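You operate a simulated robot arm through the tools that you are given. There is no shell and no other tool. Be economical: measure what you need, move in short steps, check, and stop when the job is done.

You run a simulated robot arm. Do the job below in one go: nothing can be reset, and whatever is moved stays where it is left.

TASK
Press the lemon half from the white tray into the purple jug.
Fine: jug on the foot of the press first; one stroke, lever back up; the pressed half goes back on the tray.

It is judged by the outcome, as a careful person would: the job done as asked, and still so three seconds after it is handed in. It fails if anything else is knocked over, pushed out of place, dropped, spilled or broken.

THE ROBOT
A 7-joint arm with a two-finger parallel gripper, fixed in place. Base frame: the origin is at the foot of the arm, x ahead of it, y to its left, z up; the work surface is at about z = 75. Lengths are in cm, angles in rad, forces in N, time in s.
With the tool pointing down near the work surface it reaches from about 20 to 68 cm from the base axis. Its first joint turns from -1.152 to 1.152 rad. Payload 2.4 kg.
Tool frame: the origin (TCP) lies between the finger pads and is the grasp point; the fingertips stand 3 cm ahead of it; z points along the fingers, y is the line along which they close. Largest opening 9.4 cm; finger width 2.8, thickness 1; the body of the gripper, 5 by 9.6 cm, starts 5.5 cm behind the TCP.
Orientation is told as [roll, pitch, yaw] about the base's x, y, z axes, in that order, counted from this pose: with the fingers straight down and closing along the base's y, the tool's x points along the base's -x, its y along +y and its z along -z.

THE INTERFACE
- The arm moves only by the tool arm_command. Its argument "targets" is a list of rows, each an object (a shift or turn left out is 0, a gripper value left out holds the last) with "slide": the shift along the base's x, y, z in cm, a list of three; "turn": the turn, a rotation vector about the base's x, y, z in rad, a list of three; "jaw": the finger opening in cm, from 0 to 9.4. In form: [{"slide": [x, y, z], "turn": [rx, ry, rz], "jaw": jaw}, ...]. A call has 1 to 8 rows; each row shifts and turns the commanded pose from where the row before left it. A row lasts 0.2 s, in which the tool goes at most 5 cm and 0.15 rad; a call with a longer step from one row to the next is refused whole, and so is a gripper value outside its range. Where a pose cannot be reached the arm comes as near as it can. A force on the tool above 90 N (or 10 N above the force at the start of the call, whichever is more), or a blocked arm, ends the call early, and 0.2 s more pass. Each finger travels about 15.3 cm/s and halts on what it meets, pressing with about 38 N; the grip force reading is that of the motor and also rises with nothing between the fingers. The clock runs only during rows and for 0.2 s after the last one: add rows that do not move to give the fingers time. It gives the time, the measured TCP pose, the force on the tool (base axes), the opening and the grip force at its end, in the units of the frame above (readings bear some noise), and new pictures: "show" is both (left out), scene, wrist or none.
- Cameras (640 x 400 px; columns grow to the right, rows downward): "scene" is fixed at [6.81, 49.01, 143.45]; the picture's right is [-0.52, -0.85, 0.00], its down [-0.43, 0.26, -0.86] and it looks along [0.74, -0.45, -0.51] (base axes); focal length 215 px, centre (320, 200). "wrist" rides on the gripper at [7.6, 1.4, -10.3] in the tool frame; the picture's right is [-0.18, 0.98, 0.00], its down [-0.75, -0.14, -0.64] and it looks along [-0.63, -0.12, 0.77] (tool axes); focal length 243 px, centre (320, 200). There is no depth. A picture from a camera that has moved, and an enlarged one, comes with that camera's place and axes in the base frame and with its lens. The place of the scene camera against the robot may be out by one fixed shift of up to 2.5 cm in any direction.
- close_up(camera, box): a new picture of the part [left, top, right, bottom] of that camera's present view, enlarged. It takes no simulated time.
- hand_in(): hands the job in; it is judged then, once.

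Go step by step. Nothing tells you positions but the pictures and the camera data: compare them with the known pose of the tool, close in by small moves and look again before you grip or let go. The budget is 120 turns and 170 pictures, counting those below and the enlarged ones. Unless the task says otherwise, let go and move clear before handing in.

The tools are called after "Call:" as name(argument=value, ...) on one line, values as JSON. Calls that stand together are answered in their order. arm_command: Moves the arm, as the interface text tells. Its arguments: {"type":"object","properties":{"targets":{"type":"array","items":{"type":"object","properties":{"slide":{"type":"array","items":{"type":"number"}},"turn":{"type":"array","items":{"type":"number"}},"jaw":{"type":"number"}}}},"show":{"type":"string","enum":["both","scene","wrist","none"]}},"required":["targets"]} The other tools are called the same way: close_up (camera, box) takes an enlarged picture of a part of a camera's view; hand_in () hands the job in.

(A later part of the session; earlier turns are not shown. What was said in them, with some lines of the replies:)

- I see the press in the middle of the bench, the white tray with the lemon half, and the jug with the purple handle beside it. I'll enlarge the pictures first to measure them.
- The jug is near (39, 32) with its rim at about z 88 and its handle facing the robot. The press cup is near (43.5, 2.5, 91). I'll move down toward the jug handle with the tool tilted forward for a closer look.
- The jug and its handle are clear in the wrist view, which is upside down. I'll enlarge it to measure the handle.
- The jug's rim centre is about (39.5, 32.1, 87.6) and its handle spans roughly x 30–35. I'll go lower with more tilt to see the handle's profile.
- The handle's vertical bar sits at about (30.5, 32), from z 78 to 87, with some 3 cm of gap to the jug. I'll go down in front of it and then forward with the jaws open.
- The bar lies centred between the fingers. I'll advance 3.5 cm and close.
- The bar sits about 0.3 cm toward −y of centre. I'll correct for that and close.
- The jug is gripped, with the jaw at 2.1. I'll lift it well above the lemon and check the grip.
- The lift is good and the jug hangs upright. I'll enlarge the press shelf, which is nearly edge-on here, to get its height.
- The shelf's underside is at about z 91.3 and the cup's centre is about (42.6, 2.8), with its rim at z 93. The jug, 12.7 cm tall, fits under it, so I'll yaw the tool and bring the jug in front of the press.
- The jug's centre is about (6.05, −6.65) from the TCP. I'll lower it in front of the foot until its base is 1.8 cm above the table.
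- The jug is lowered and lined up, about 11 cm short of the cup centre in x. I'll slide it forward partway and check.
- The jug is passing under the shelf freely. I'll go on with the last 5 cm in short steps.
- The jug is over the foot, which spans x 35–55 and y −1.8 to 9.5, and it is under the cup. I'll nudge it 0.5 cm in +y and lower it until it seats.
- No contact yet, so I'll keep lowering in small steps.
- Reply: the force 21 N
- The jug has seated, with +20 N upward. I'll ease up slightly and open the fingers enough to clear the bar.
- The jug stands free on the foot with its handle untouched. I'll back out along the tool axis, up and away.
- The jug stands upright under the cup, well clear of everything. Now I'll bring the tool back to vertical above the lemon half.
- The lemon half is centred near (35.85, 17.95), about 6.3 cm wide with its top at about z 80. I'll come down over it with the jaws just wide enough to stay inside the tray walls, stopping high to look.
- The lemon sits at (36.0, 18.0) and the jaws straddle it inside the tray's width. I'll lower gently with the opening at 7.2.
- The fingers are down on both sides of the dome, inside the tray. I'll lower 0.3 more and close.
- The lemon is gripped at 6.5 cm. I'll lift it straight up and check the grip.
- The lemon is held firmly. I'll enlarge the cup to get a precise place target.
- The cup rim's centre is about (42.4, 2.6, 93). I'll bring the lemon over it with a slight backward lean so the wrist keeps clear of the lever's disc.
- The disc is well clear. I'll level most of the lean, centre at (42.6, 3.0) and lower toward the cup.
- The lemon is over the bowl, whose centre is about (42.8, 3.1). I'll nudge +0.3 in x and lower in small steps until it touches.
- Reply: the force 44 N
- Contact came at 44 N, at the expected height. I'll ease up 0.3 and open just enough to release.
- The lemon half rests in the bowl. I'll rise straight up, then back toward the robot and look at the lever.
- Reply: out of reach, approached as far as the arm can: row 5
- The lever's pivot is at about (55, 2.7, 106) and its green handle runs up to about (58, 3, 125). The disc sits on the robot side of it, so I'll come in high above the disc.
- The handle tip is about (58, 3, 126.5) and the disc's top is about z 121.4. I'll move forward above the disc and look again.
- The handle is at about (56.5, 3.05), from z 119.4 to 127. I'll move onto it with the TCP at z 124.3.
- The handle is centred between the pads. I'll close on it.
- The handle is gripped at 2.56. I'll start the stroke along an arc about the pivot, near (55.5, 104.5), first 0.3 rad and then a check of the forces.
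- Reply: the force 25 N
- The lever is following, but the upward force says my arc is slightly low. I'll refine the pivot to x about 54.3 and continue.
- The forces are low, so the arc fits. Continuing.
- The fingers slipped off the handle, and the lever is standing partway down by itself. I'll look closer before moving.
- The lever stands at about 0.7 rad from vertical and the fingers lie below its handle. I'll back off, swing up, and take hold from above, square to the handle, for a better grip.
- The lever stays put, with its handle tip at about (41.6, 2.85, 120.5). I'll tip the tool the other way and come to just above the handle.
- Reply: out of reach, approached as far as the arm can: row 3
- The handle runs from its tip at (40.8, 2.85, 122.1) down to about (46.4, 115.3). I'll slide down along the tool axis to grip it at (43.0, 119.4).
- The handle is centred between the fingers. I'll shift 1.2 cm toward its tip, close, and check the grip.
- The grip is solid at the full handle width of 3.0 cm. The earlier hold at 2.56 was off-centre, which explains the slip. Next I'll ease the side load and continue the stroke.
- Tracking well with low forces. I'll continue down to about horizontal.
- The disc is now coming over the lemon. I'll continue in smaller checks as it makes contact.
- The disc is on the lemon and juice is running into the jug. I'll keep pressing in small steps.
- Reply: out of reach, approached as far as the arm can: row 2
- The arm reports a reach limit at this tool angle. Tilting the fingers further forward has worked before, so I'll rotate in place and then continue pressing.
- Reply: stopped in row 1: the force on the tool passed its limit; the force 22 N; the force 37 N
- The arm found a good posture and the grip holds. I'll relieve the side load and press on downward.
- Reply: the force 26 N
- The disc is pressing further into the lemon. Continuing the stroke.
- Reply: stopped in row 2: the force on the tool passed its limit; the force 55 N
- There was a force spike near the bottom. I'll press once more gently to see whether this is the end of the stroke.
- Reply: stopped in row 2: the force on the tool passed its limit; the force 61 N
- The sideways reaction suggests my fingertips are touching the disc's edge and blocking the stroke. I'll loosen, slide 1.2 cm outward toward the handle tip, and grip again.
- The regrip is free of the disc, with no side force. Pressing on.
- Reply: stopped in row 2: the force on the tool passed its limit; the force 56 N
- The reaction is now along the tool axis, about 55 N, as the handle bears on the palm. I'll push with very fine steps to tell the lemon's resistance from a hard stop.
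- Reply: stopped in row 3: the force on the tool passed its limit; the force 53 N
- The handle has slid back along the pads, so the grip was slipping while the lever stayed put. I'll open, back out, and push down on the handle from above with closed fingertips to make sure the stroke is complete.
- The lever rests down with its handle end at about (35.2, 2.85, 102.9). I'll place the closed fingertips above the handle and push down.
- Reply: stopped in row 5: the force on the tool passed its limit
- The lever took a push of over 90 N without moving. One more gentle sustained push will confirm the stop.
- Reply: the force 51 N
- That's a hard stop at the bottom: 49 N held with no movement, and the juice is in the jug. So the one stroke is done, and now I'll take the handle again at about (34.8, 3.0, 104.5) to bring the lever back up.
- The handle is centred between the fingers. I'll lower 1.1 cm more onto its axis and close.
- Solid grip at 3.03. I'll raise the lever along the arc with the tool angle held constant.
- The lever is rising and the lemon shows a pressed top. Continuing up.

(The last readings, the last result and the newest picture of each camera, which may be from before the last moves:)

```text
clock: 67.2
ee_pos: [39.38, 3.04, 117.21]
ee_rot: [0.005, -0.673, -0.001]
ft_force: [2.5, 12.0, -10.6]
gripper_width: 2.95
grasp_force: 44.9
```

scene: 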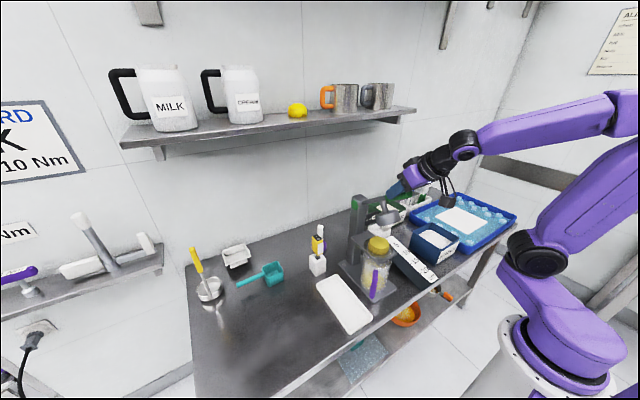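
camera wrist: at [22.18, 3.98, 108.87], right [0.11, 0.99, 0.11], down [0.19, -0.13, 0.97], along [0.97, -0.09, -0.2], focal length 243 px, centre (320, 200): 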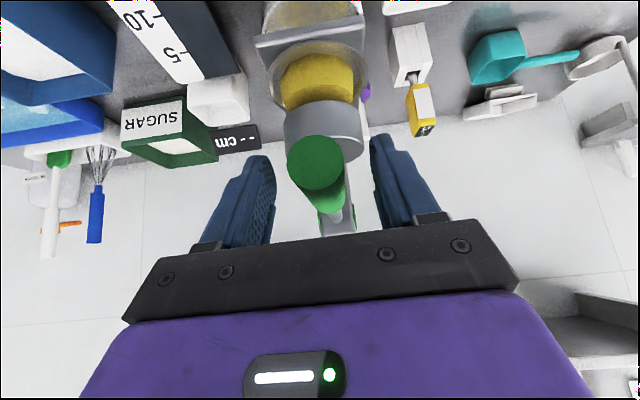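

Call:
arm_command(targets=[{"slide": [0.6, 0.1, 0.8]}, {"slide": [0.65, 0, 0.75]}, {"slide": [0.7, 0, 0.7]}, {"slide": [0.75, 0, 0.67]}, {}])

```text
clock: 68.4
ee_pos: [42.19, 2.95, 120.33]
ee_rot: [0.005, -0.678, -0.004]
ft_force: [-0.4, -0.6, 0.1]
gripper_width: 0.5
grasp_force: 0.1
camera wrist: at [29.84, 4.3, 123.61], right [0.14, 0.98, 0.12], down [0.19, -0.15, 0.97], along [0.97, -0.12, -0.2], focal length 243 px, centre (320, 200)
```

scene: 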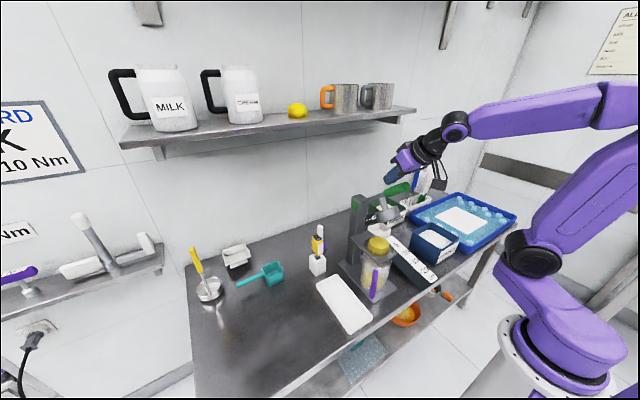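
wrist: 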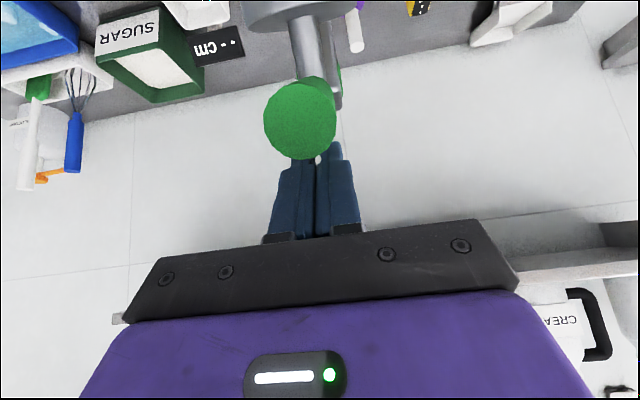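

The grip slipped off above the handle, and the lever stands at about 0.9 rad from vertical. I'll back out and go round below it, to push it the rest of the way up with closed fingers.

Call:
arm_command(targets=[{"slide": [-2.6, 0, 3.1], "jaw": 0}, {"slide": [-2.6, 0, 3.1]}, {"slide": [-4, 0, 0]}, {"slide": [-2.0, 0, -2.5]}, {"slide": [0.5, 0, -2.5]}, {}])

Call:
close_up(camera="scene", box=[340, 130, 460, 280])

```text
clock: 69.8
ee_pos: [31.59, 2.94, 121.57]
ee_rot: [0.006, -0.677, -0.003]
ft_force: [-0.4, 0.7, 0.6]
gripper_width: 0.0
grasp_force: 32.0
camera wrist: at [19.18, 4.43, 124.81], right [0.14, 0.98, 0.12], down [0.19, -0.15, 0.97], along [0.97, -0.12, -0.2], focal length 243 px, centre (320, 200)
```

scene: 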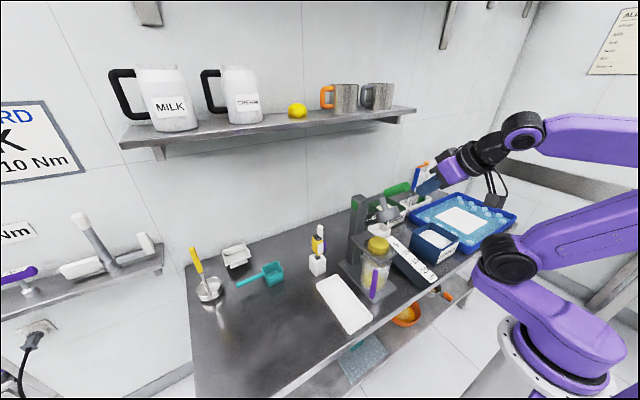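
wrist: 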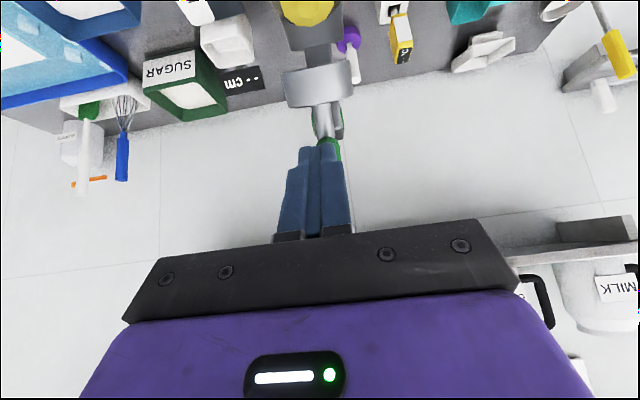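

```text
2.67 times, centred on (400, 205) of scene
camera zoom: at [6.81, 49.01, 143.45], right [-0.52, -0.85, 0.0], down [-0.43, 0.26, -0.86], along [0.74, -0.45, -0.51], focal length 573 px, centre (107, 187)
```

zoom: 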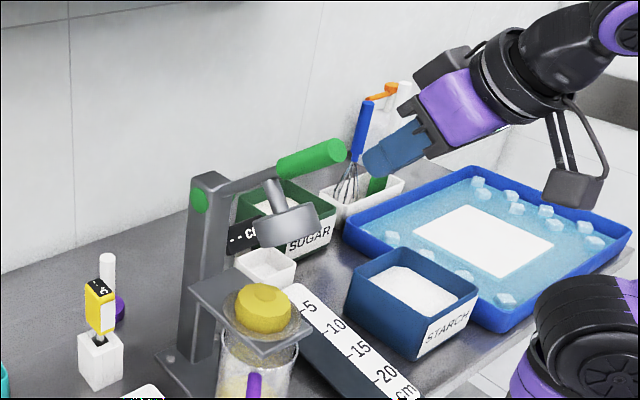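

The pressed half shows a dented top. I'll slip the closed fingers under the handle, clear of the disc.

Call:
arm_command(targets=[{"slide": [0.2, -0.05, -3.4]}, {"slide": [2.5, 0, -2.2]}, {"slide": [2.6, 0, -2.2]}, {}])

Call:
close_up(camera="scene", box=[340, 130, 460, 280])

```text
clock: 70.8
ee_pos: [36.91, 3.02, 113.69]
ee_rot: [0.007, -0.675, -0.003]
ft_force: [0.7, 0.6, 0.1]
gripper_width: 0.0
grasp_force: 33.3
camera wrist: at [24.5, 4.38, 117.04], right [0.14, 0.98, 0.12], down [0.19, -0.15, 0.97], along [0.97, -0.12, -0.2], focal length 243 px, centre (320, 200)
```

scene: 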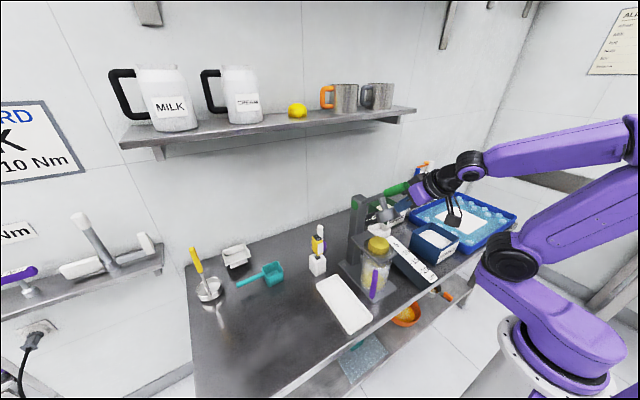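
wrist: 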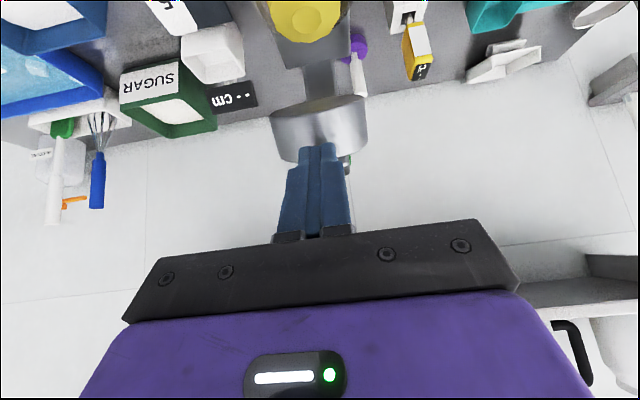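

```text
2.67 times, centred on (400, 205) of scene
camera zoom: at [6.81, 49.01, 143.45], right [-0.52, -0.85, 0.0], down [-0.43, 0.26, -0.86], along [0.74, -0.45, -0.51], focal length 573 px, centre (107, 187)
```

zoom: 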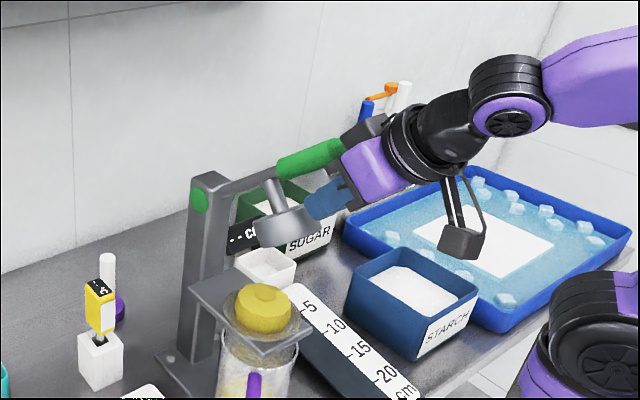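

The fingers are under the handle. Next I'll push it up along the arc.

Call:
arm_command(targets=[{"slide": [0.8, -0.1, 1.3], "turn": [0, 0.03, 0]}, {"slide": [0.8, 0, 1.4], "turn": [0, 0.03, 0]}, {"slide": [1.2, 0, 1.55], "turn": [0, 0.05, 0]}, {"slide": [1.4, 0, 1.4], "turn": [0, 0.05, 0]}, {}], show="scene")

Call:
close_up(camera="scene", box=[340, 130, 460, 280])

```text
clock: 72.0
ee_pos: [41.04, 2.82, 119.39]
ee_rot: [0.004, -0.515, -0.003]
ft_force: [-0.7, 0.6, -1.3]
gripper_width: 0.01
grasp_force: 33.3
```

scene: 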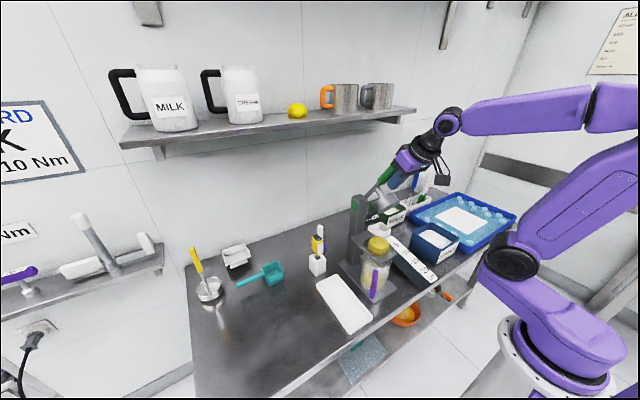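

```text
2.67 times, centred on (400, 205) of scene
camera zoom: at [6.81, 49.01, 143.45], right [-0.52, -0.85, 0.0], down [-0.43, 0.26, -0.86], along [0.74, -0.45, -0.51], focal length 573 px, centre (107, 187)
```

zoom: 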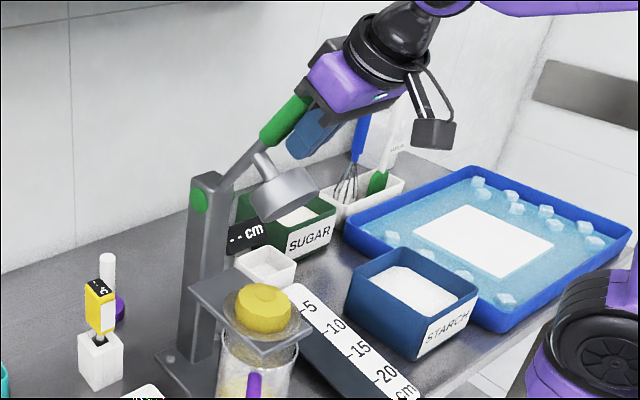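

The lever follows nicely. Continuing toward upright.

Call:
arm_command(targets=[{"slide": [1.5, 0, 1.25], "turn": [0, 0.05, 0]}, {"slide": [1.6, 0, 1.1], "turn": [0, 0.05, 0]}, {"slide": [1.8, 0, 1.0], "turn": [0, 0.05, 0]}, {"slide": [1.8, 0, 0.7], "turn": [0, 0.05, 0]}, {}], show="scene")

Call:
close_up(camera="scene", box=[320, 110, 440, 260])

```text
clock: 73.2
ee_pos: [47.79, 2.82, 123.34]
ee_rot: [0.006, -0.316, -0.003]
ft_force: [-1.9, 0.8, -1.0]
gripper_width: 0.0
grasp_force: 32.5
```

scene: 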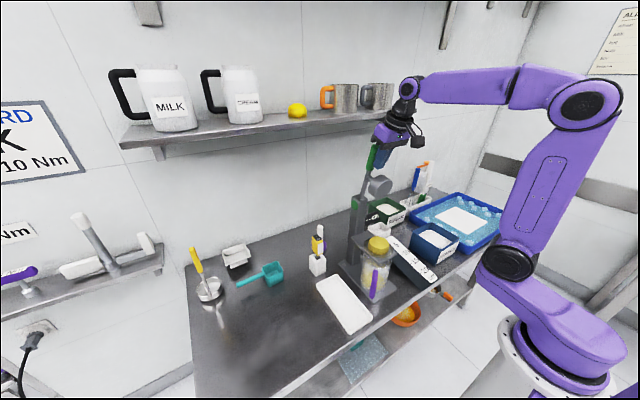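

```text
2.67 times, centred on (380, 185) of scene
camera zoom: at [6.81, 49.01, 143.45], right [-0.52, -0.85, 0.0], down [-0.43, 0.26, -0.86], along [0.74, -0.45, -0.51], focal length 573 px, centre (160, 240)
```

zoom: 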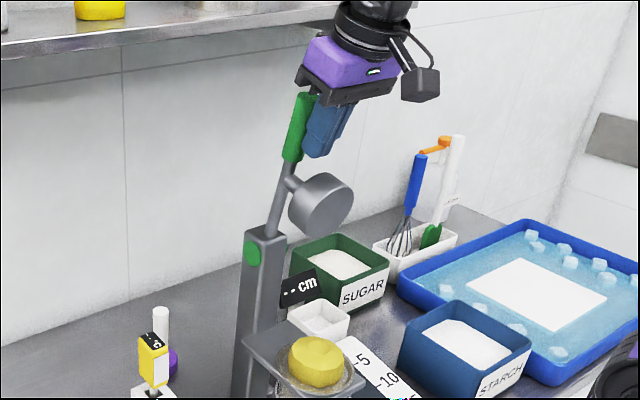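

Call:
arm_command(targets=[{"slide": [1.7, 0, 0.5], "turn": [0, 0.03, 0]}, {"slide": [1.7, 0, 0.4], "turn": [0, 0.03, 0]}, {"slide": [1.0, 0, 0.2], "turn": [0, 0.02, 0]}, {"slide": [0.6, 0, 0]}, {}], show="scene")

Call:
close_up(camera="scene", box=[320, 110, 440, 260])

```text
clock: 74.4
ee_pos: [52.76, 2.72, 124.58]
ee_rot: [0.005, -0.235, -0.004]
ft_force: [-1.9, -0.2, -0.4]
gripper_width: 0.0
grasp_force: 33.0
```

scene: 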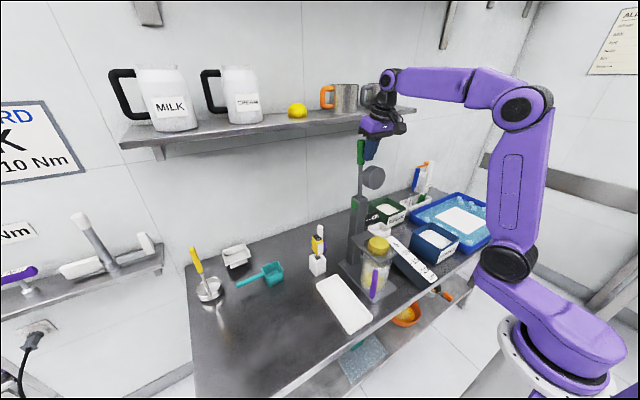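

```text
2.67 times, centred on (380, 185) of scene
camera zoom: at [6.8, 49.01, 143.45], right [-0.52, -0.85, 0.0], down [-0.43, 0.26, -0.86], along [0.74, -0.45, -0.51], focal length 573 px, centre (160, 240)
```

zoom: 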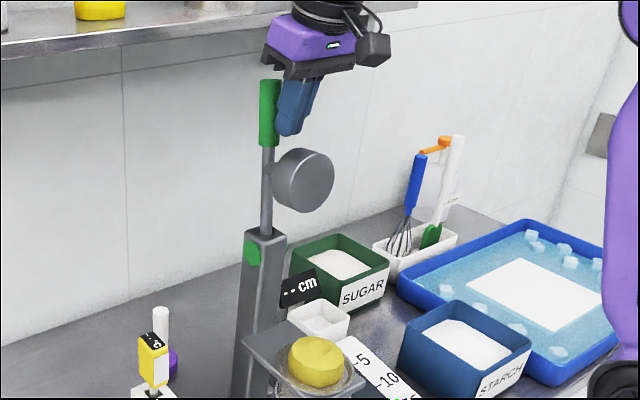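

The lever is almost back; it began about 1 cm further over. A little more push until it meets its stop.

Call:
arm_command(targets=[{"slide": [0.5, 0, 0]}, {"slide": [0.4, 0, 0]}, {"slide": [0.3, 0, 0]}, {"slide": [0.3, 0, 0]}, {}], show="none")

Call:
close_up(camera="scene", box=[320, 110, 440, 260])

```text
clock: 75.6
ee_pos: [53.99, 2.76, 124.46]
ee_rot: [0.006, -0.233, -0.002]
ft_force: [-12.1, -2.0, 1.8]
gripper_width: 0.0
grasp_force: 32.4
```

```text
2.67 times, centred on (380, 185) of scene
camera zoom: at [6.76, 49.0, 143.46], right [-0.52, -0.85, 0.0], down [-0.43, 0.26, -0.86], along [0.74, -0.45, -0.51], focal length 573 px, centre (160, 240)
```

zoom: 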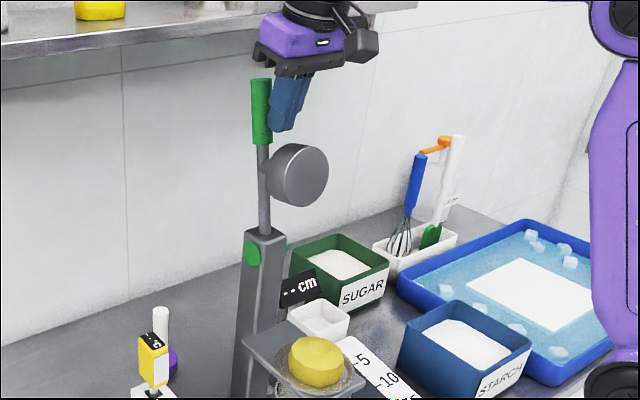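

The lever is back against its upper stop, as at the start. I'll back away and come down over the bowl with open jaws.

Call:
arm_command(targets=[{"slide": [-1.5, 0, 1.0]}, {"slide": [-4, 0, 1.5]}, {"slide": [-4.5, 0, 0]}, {"slide": [-3, 0, -3.5], "jaw": 8}, {"slide": [-1, 0, -4.5], "turn": [0, 0.03, 0]}, {"slide": [0, 0, -4.5], "turn": [0, 0.05, 0]}, {"slide": [0.4, 0.1, -4.5]}, {"slide": [0.5, 0.1, -3]}], show="none")

Call:
arm_command(targets=[{}])

Call:
close_up(camera="wrist", box=[200, 40, 440, 240])

Call:
close_up(camera="scene", box=[340, 170, 440, 310])

```text
clock: 77.4
ee_pos: [41.07, 3.28, 106.87]
ee_rot: [0.004, -0.157, 0.0]
ft_force: [0.9, -0.5, -1.1]
gripper_width: 7.99
grasp_force: 0.0
```

```text
clock: 77.8
ee_pos: [40.91, 3.28, 106.79]
ee_rot: [0.007, -0.156, -0.002]
ft_force: [-0.1, 0.4, -0.2]
gripper_width: 8.0
grasp_force: 0.0
```

scene: 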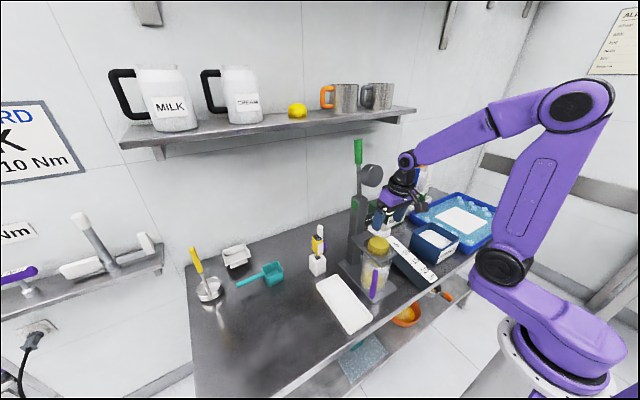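

```text
refused: no pictures are left
```

```text
refused: no pictures are left
```

The picture budget is used up, so the rest goes by measured poses and forces. The last view shows the half still centred in the bowl at nearly its old height, and I'll return to the exact pose where I released it.

Call:
arm_command(targets=[{"slide": [0.5, -0.1, -1.5], "turn": [0, 0.05, 0], "jaw": 8}, {"slide": [0.6, -0.13, -2], "turn": [0, 0.056, 0]}, {"slide": [0.5, 0, -2]}, {"slide": [0, 0, -1.5]}, {}], show="none")

Call:
arm_command(targets=[{}], show="none")

```text
clock: 79.0
ee_pos: [42.69, 2.79, 100.13]
ee_rot: [0.005, -0.05, -0.001]
ft_force: [-0.3, -0.4, 1.1]
gripper_width: 8.02
grasp_force: 0.0
no pictures are left
```

```text
clock: 79.4
ee_pos: [42.69, 2.88, 100.05]
ee_rot: [0.004, -0.049, -0.002]
ft_force: [-0.2, -1.0, -0.1]
gripper_width: 8.02
grasp_force: 0.3
no pictures are left
```

I'm at (42.7, 2.85, 100.1) with no contact. I'll go down to the release height in small steps.

Call:
arm_command(targets=[{"slide": [-0.1, 0.15, -1.2]}, {"slide": [0, 0, -1.0]}, {"slide": [0, 0, -0.6]}, {"slide": [0, 0, -0.4]}, {}], show="none")

```text
clock: 80.6
ee_pos: [42.55, 2.99, 96.84]
ee_rot: [0.004, -0.051, -0.002]
ft_force: [-0.1, 0.0, -0.7]
gripper_width: 7.99
grasp_force: 0.1
no pictures are left
```

No contact, and the pose matches the release. I'll close on the half.

Call:
arm_command(targets=[{"jaw": 7.2}, {"jaw": 6.6}, {"jaw": 5.8}, {"jaw": 4.5}, {"jaw": 4.0}, {}], show="none")

```text
clock: 82.0
ee_pos: [42.55, 2.92, 96.9]
ee_rot: [0.004, -0.051, 0.0]
ft_force: [-1.2, 0.2, 0.6]
gripper_width: 6.5
grasp_force: 38.1
no pictures are left
```

Gripped at 6.5, as before. I'll lift and check that it holds.

Call:
arm_command(targets=[{"slide": [0, 0, 0.8]}, {"slide": [0, 0, 1.5]}, {"slide": [0, 0, 2.2]}, {"slide": [-0.5, 0, 1.5]}, {}], show="none")

```text
clock: 83.2
ee_pos: [42.13, 2.84, 103.01]
ee_rot: [0.004, -0.05, -0.003]
ft_force: [0.2, 0.4, -0.2]
gripper_width: 6.48
grasp_force: 38.2
no pictures are left
```

The half is held. Next I'll carry it over the tray, high and clear.

Call:
arm_command(targets=[{"slide": [-0.8, 2, 0], "turn": [0, 0.025, 0]}, {"slide": [-1, 3, 0], "turn": [0, 0.025, 0]}, {"slide": [-1, 3, 0]}, {"slide": [-1, 3, 0]}, {"slide": [-0.8, 2.5, 0]}, {"slide": [-0.7, 1.6, 0]}, {}], show="none")

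Call:
arm_command(targets=[{}], show="none")

```text
clock: 84.8
ee_pos: [36.72, 18.0, 102.72]
ee_rot: [0.006, -0.001, -0.002]
ft_force: [0.7, 0.0, -0.8]
gripper_width: 6.46
grasp_force: 37.6
no pictures are left
```

```text
clock: 85.2
ee_pos: [36.78, 17.94, 102.77]
ee_rot: [0.004, -0.002, -0.003]
ft_force: [-0.4, -0.4, -0.9]
gripper_width: 6.47
grasp_force: 37.8
no pictures are left
```

Over the tray at (36.75, 18.0). Lowering to just above it.

Call:
arm_command(targets=[{"slide": [0, 0, -3]}, {"slide": [0, 0, -4]}, {"slide": [0, 0, -4]}, {"slide": [0, 0, -4]}, {"slide": [0, 0, -3]}, {"slide": [0, 0, -2]}, {}], show="none")

Call:
arm_command(targets=[{"slide": [0, 0, -0.8]}, {"slide": [0, 0, -0.6]}, {}], show="none")

```text
clock: 86.8
ee_pos: [36.89, 17.99, 82.7]
ee_rot: [0.006, 0.0, -0.004]
ft_force: [0.0, -0.5, -0.2]
gripper_width: 6.5
grasp_force: 38.6
no pictures are left
```

```text
clock: 87.6
ee_pos: [36.78, 18.08, 81.54]
ee_rot: [0.005, 0.0, -0.001]
ft_force: [-0.9, -0.1, -1.3]
gripper_width: 6.47
grasp_force: 38.2
no pictures are left
```

No contact yet. I'll go down in small steps to find the tray floor.

Call:
arm_command(targets=[{"slide": [0, 0, -0.4]}, {"slide": [0, 0, -0.3]}, {"slide": [0, 0, -0.3]}, {"slide": [0, 0, -0.2]}, {}], show="none")

```text
clock: 88.8
ee_pos: [36.9, 18.06, 80.33]
ee_rot: [0.006, 0.0, -0.003]
ft_force: [-0.3, -0.6, -0.9]
gripper_width: 6.45
grasp_force: 37.5
no pictures are left
```

Call:
arm_command(targets=[{"slide": [0, 0, -0.15]}, {"slide": [0, 0, -0.15]}, {"slide": [0, 0, -0.1]}, {}], show="none")

```text
clock: 89.8
ee_pos: [36.87, 18.01, 79.96]
ee_rot: [0.005, -0.003, -0.001]
ft_force: [-4.4, 1.4, 28.9]
gripper_width: 6.47
grasp_force: 38.5
no pictures are left
```

Contact, 29 N at z 80.0, the same height as at pick-up. I'll ease off, open just to 7.2 and rise straight up.

Call:
arm_command(targets=[{"slide": [0, 0, 0.12]}, {"jaw": 6.8}, {"jaw": 7.2}, {}, {"slide": [0, 0, 1.0]}, {"slide": [0, 0, 2.5]}, {}], show="none")

Call:
arm_command(targets=[{"slide": [0, 0, 4], "jaw": 9}, {"slide": [-1, 0, 4]}, {"slide": [-2, 0, 4]}, {"slide": [-1, 0, 4]}, {"slide": [0, 0, 4]}, {}, {}, {}], show="none")

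```text
clock: 91.4
ee_pos: [36.87, 17.98, 83.55]
ee_rot: [0.003, 0.001, -0.002]
ft_force: [0.8, -0.3, 0.5]
gripper_width: 7.2
grasp_force: 0.1
no pictures are left
```

```text
clock: 93.2
ee_pos: [32.67, 18.06, 103.48]
ee_rot: [0.004, 0.0, -0.002]
ft_force: [-0.1, 0.1, -0.4]
gripper_width: 9.0
grasp_force: 0.0
no pictures are left
```

The half should be back on the tray, the lever is at its upper stop, the jug with the juice is on the foot, and the arm is clear. I'm handing in.

Call:
hand_in()

```text
The job is handed in.
```

I pressed the lemon half into the purple jug, and the job is handed in. The jug is on the foot of the press with the juice, the lever is back at its upper stop, and the pressed half is back on the white tray.

I used up the picture budget before the last step. Picking the half out of the press and setting it on the tray went by arm position and force readings alone: the grip held, and contact came at the same height as at pick-up. I have no picture of it there.

The gripper slipped off the lever handle once on the way down and once on the way up. The lever stayed where it was each time and was pressed down only once, to a hard stop, so it was still one stroke.
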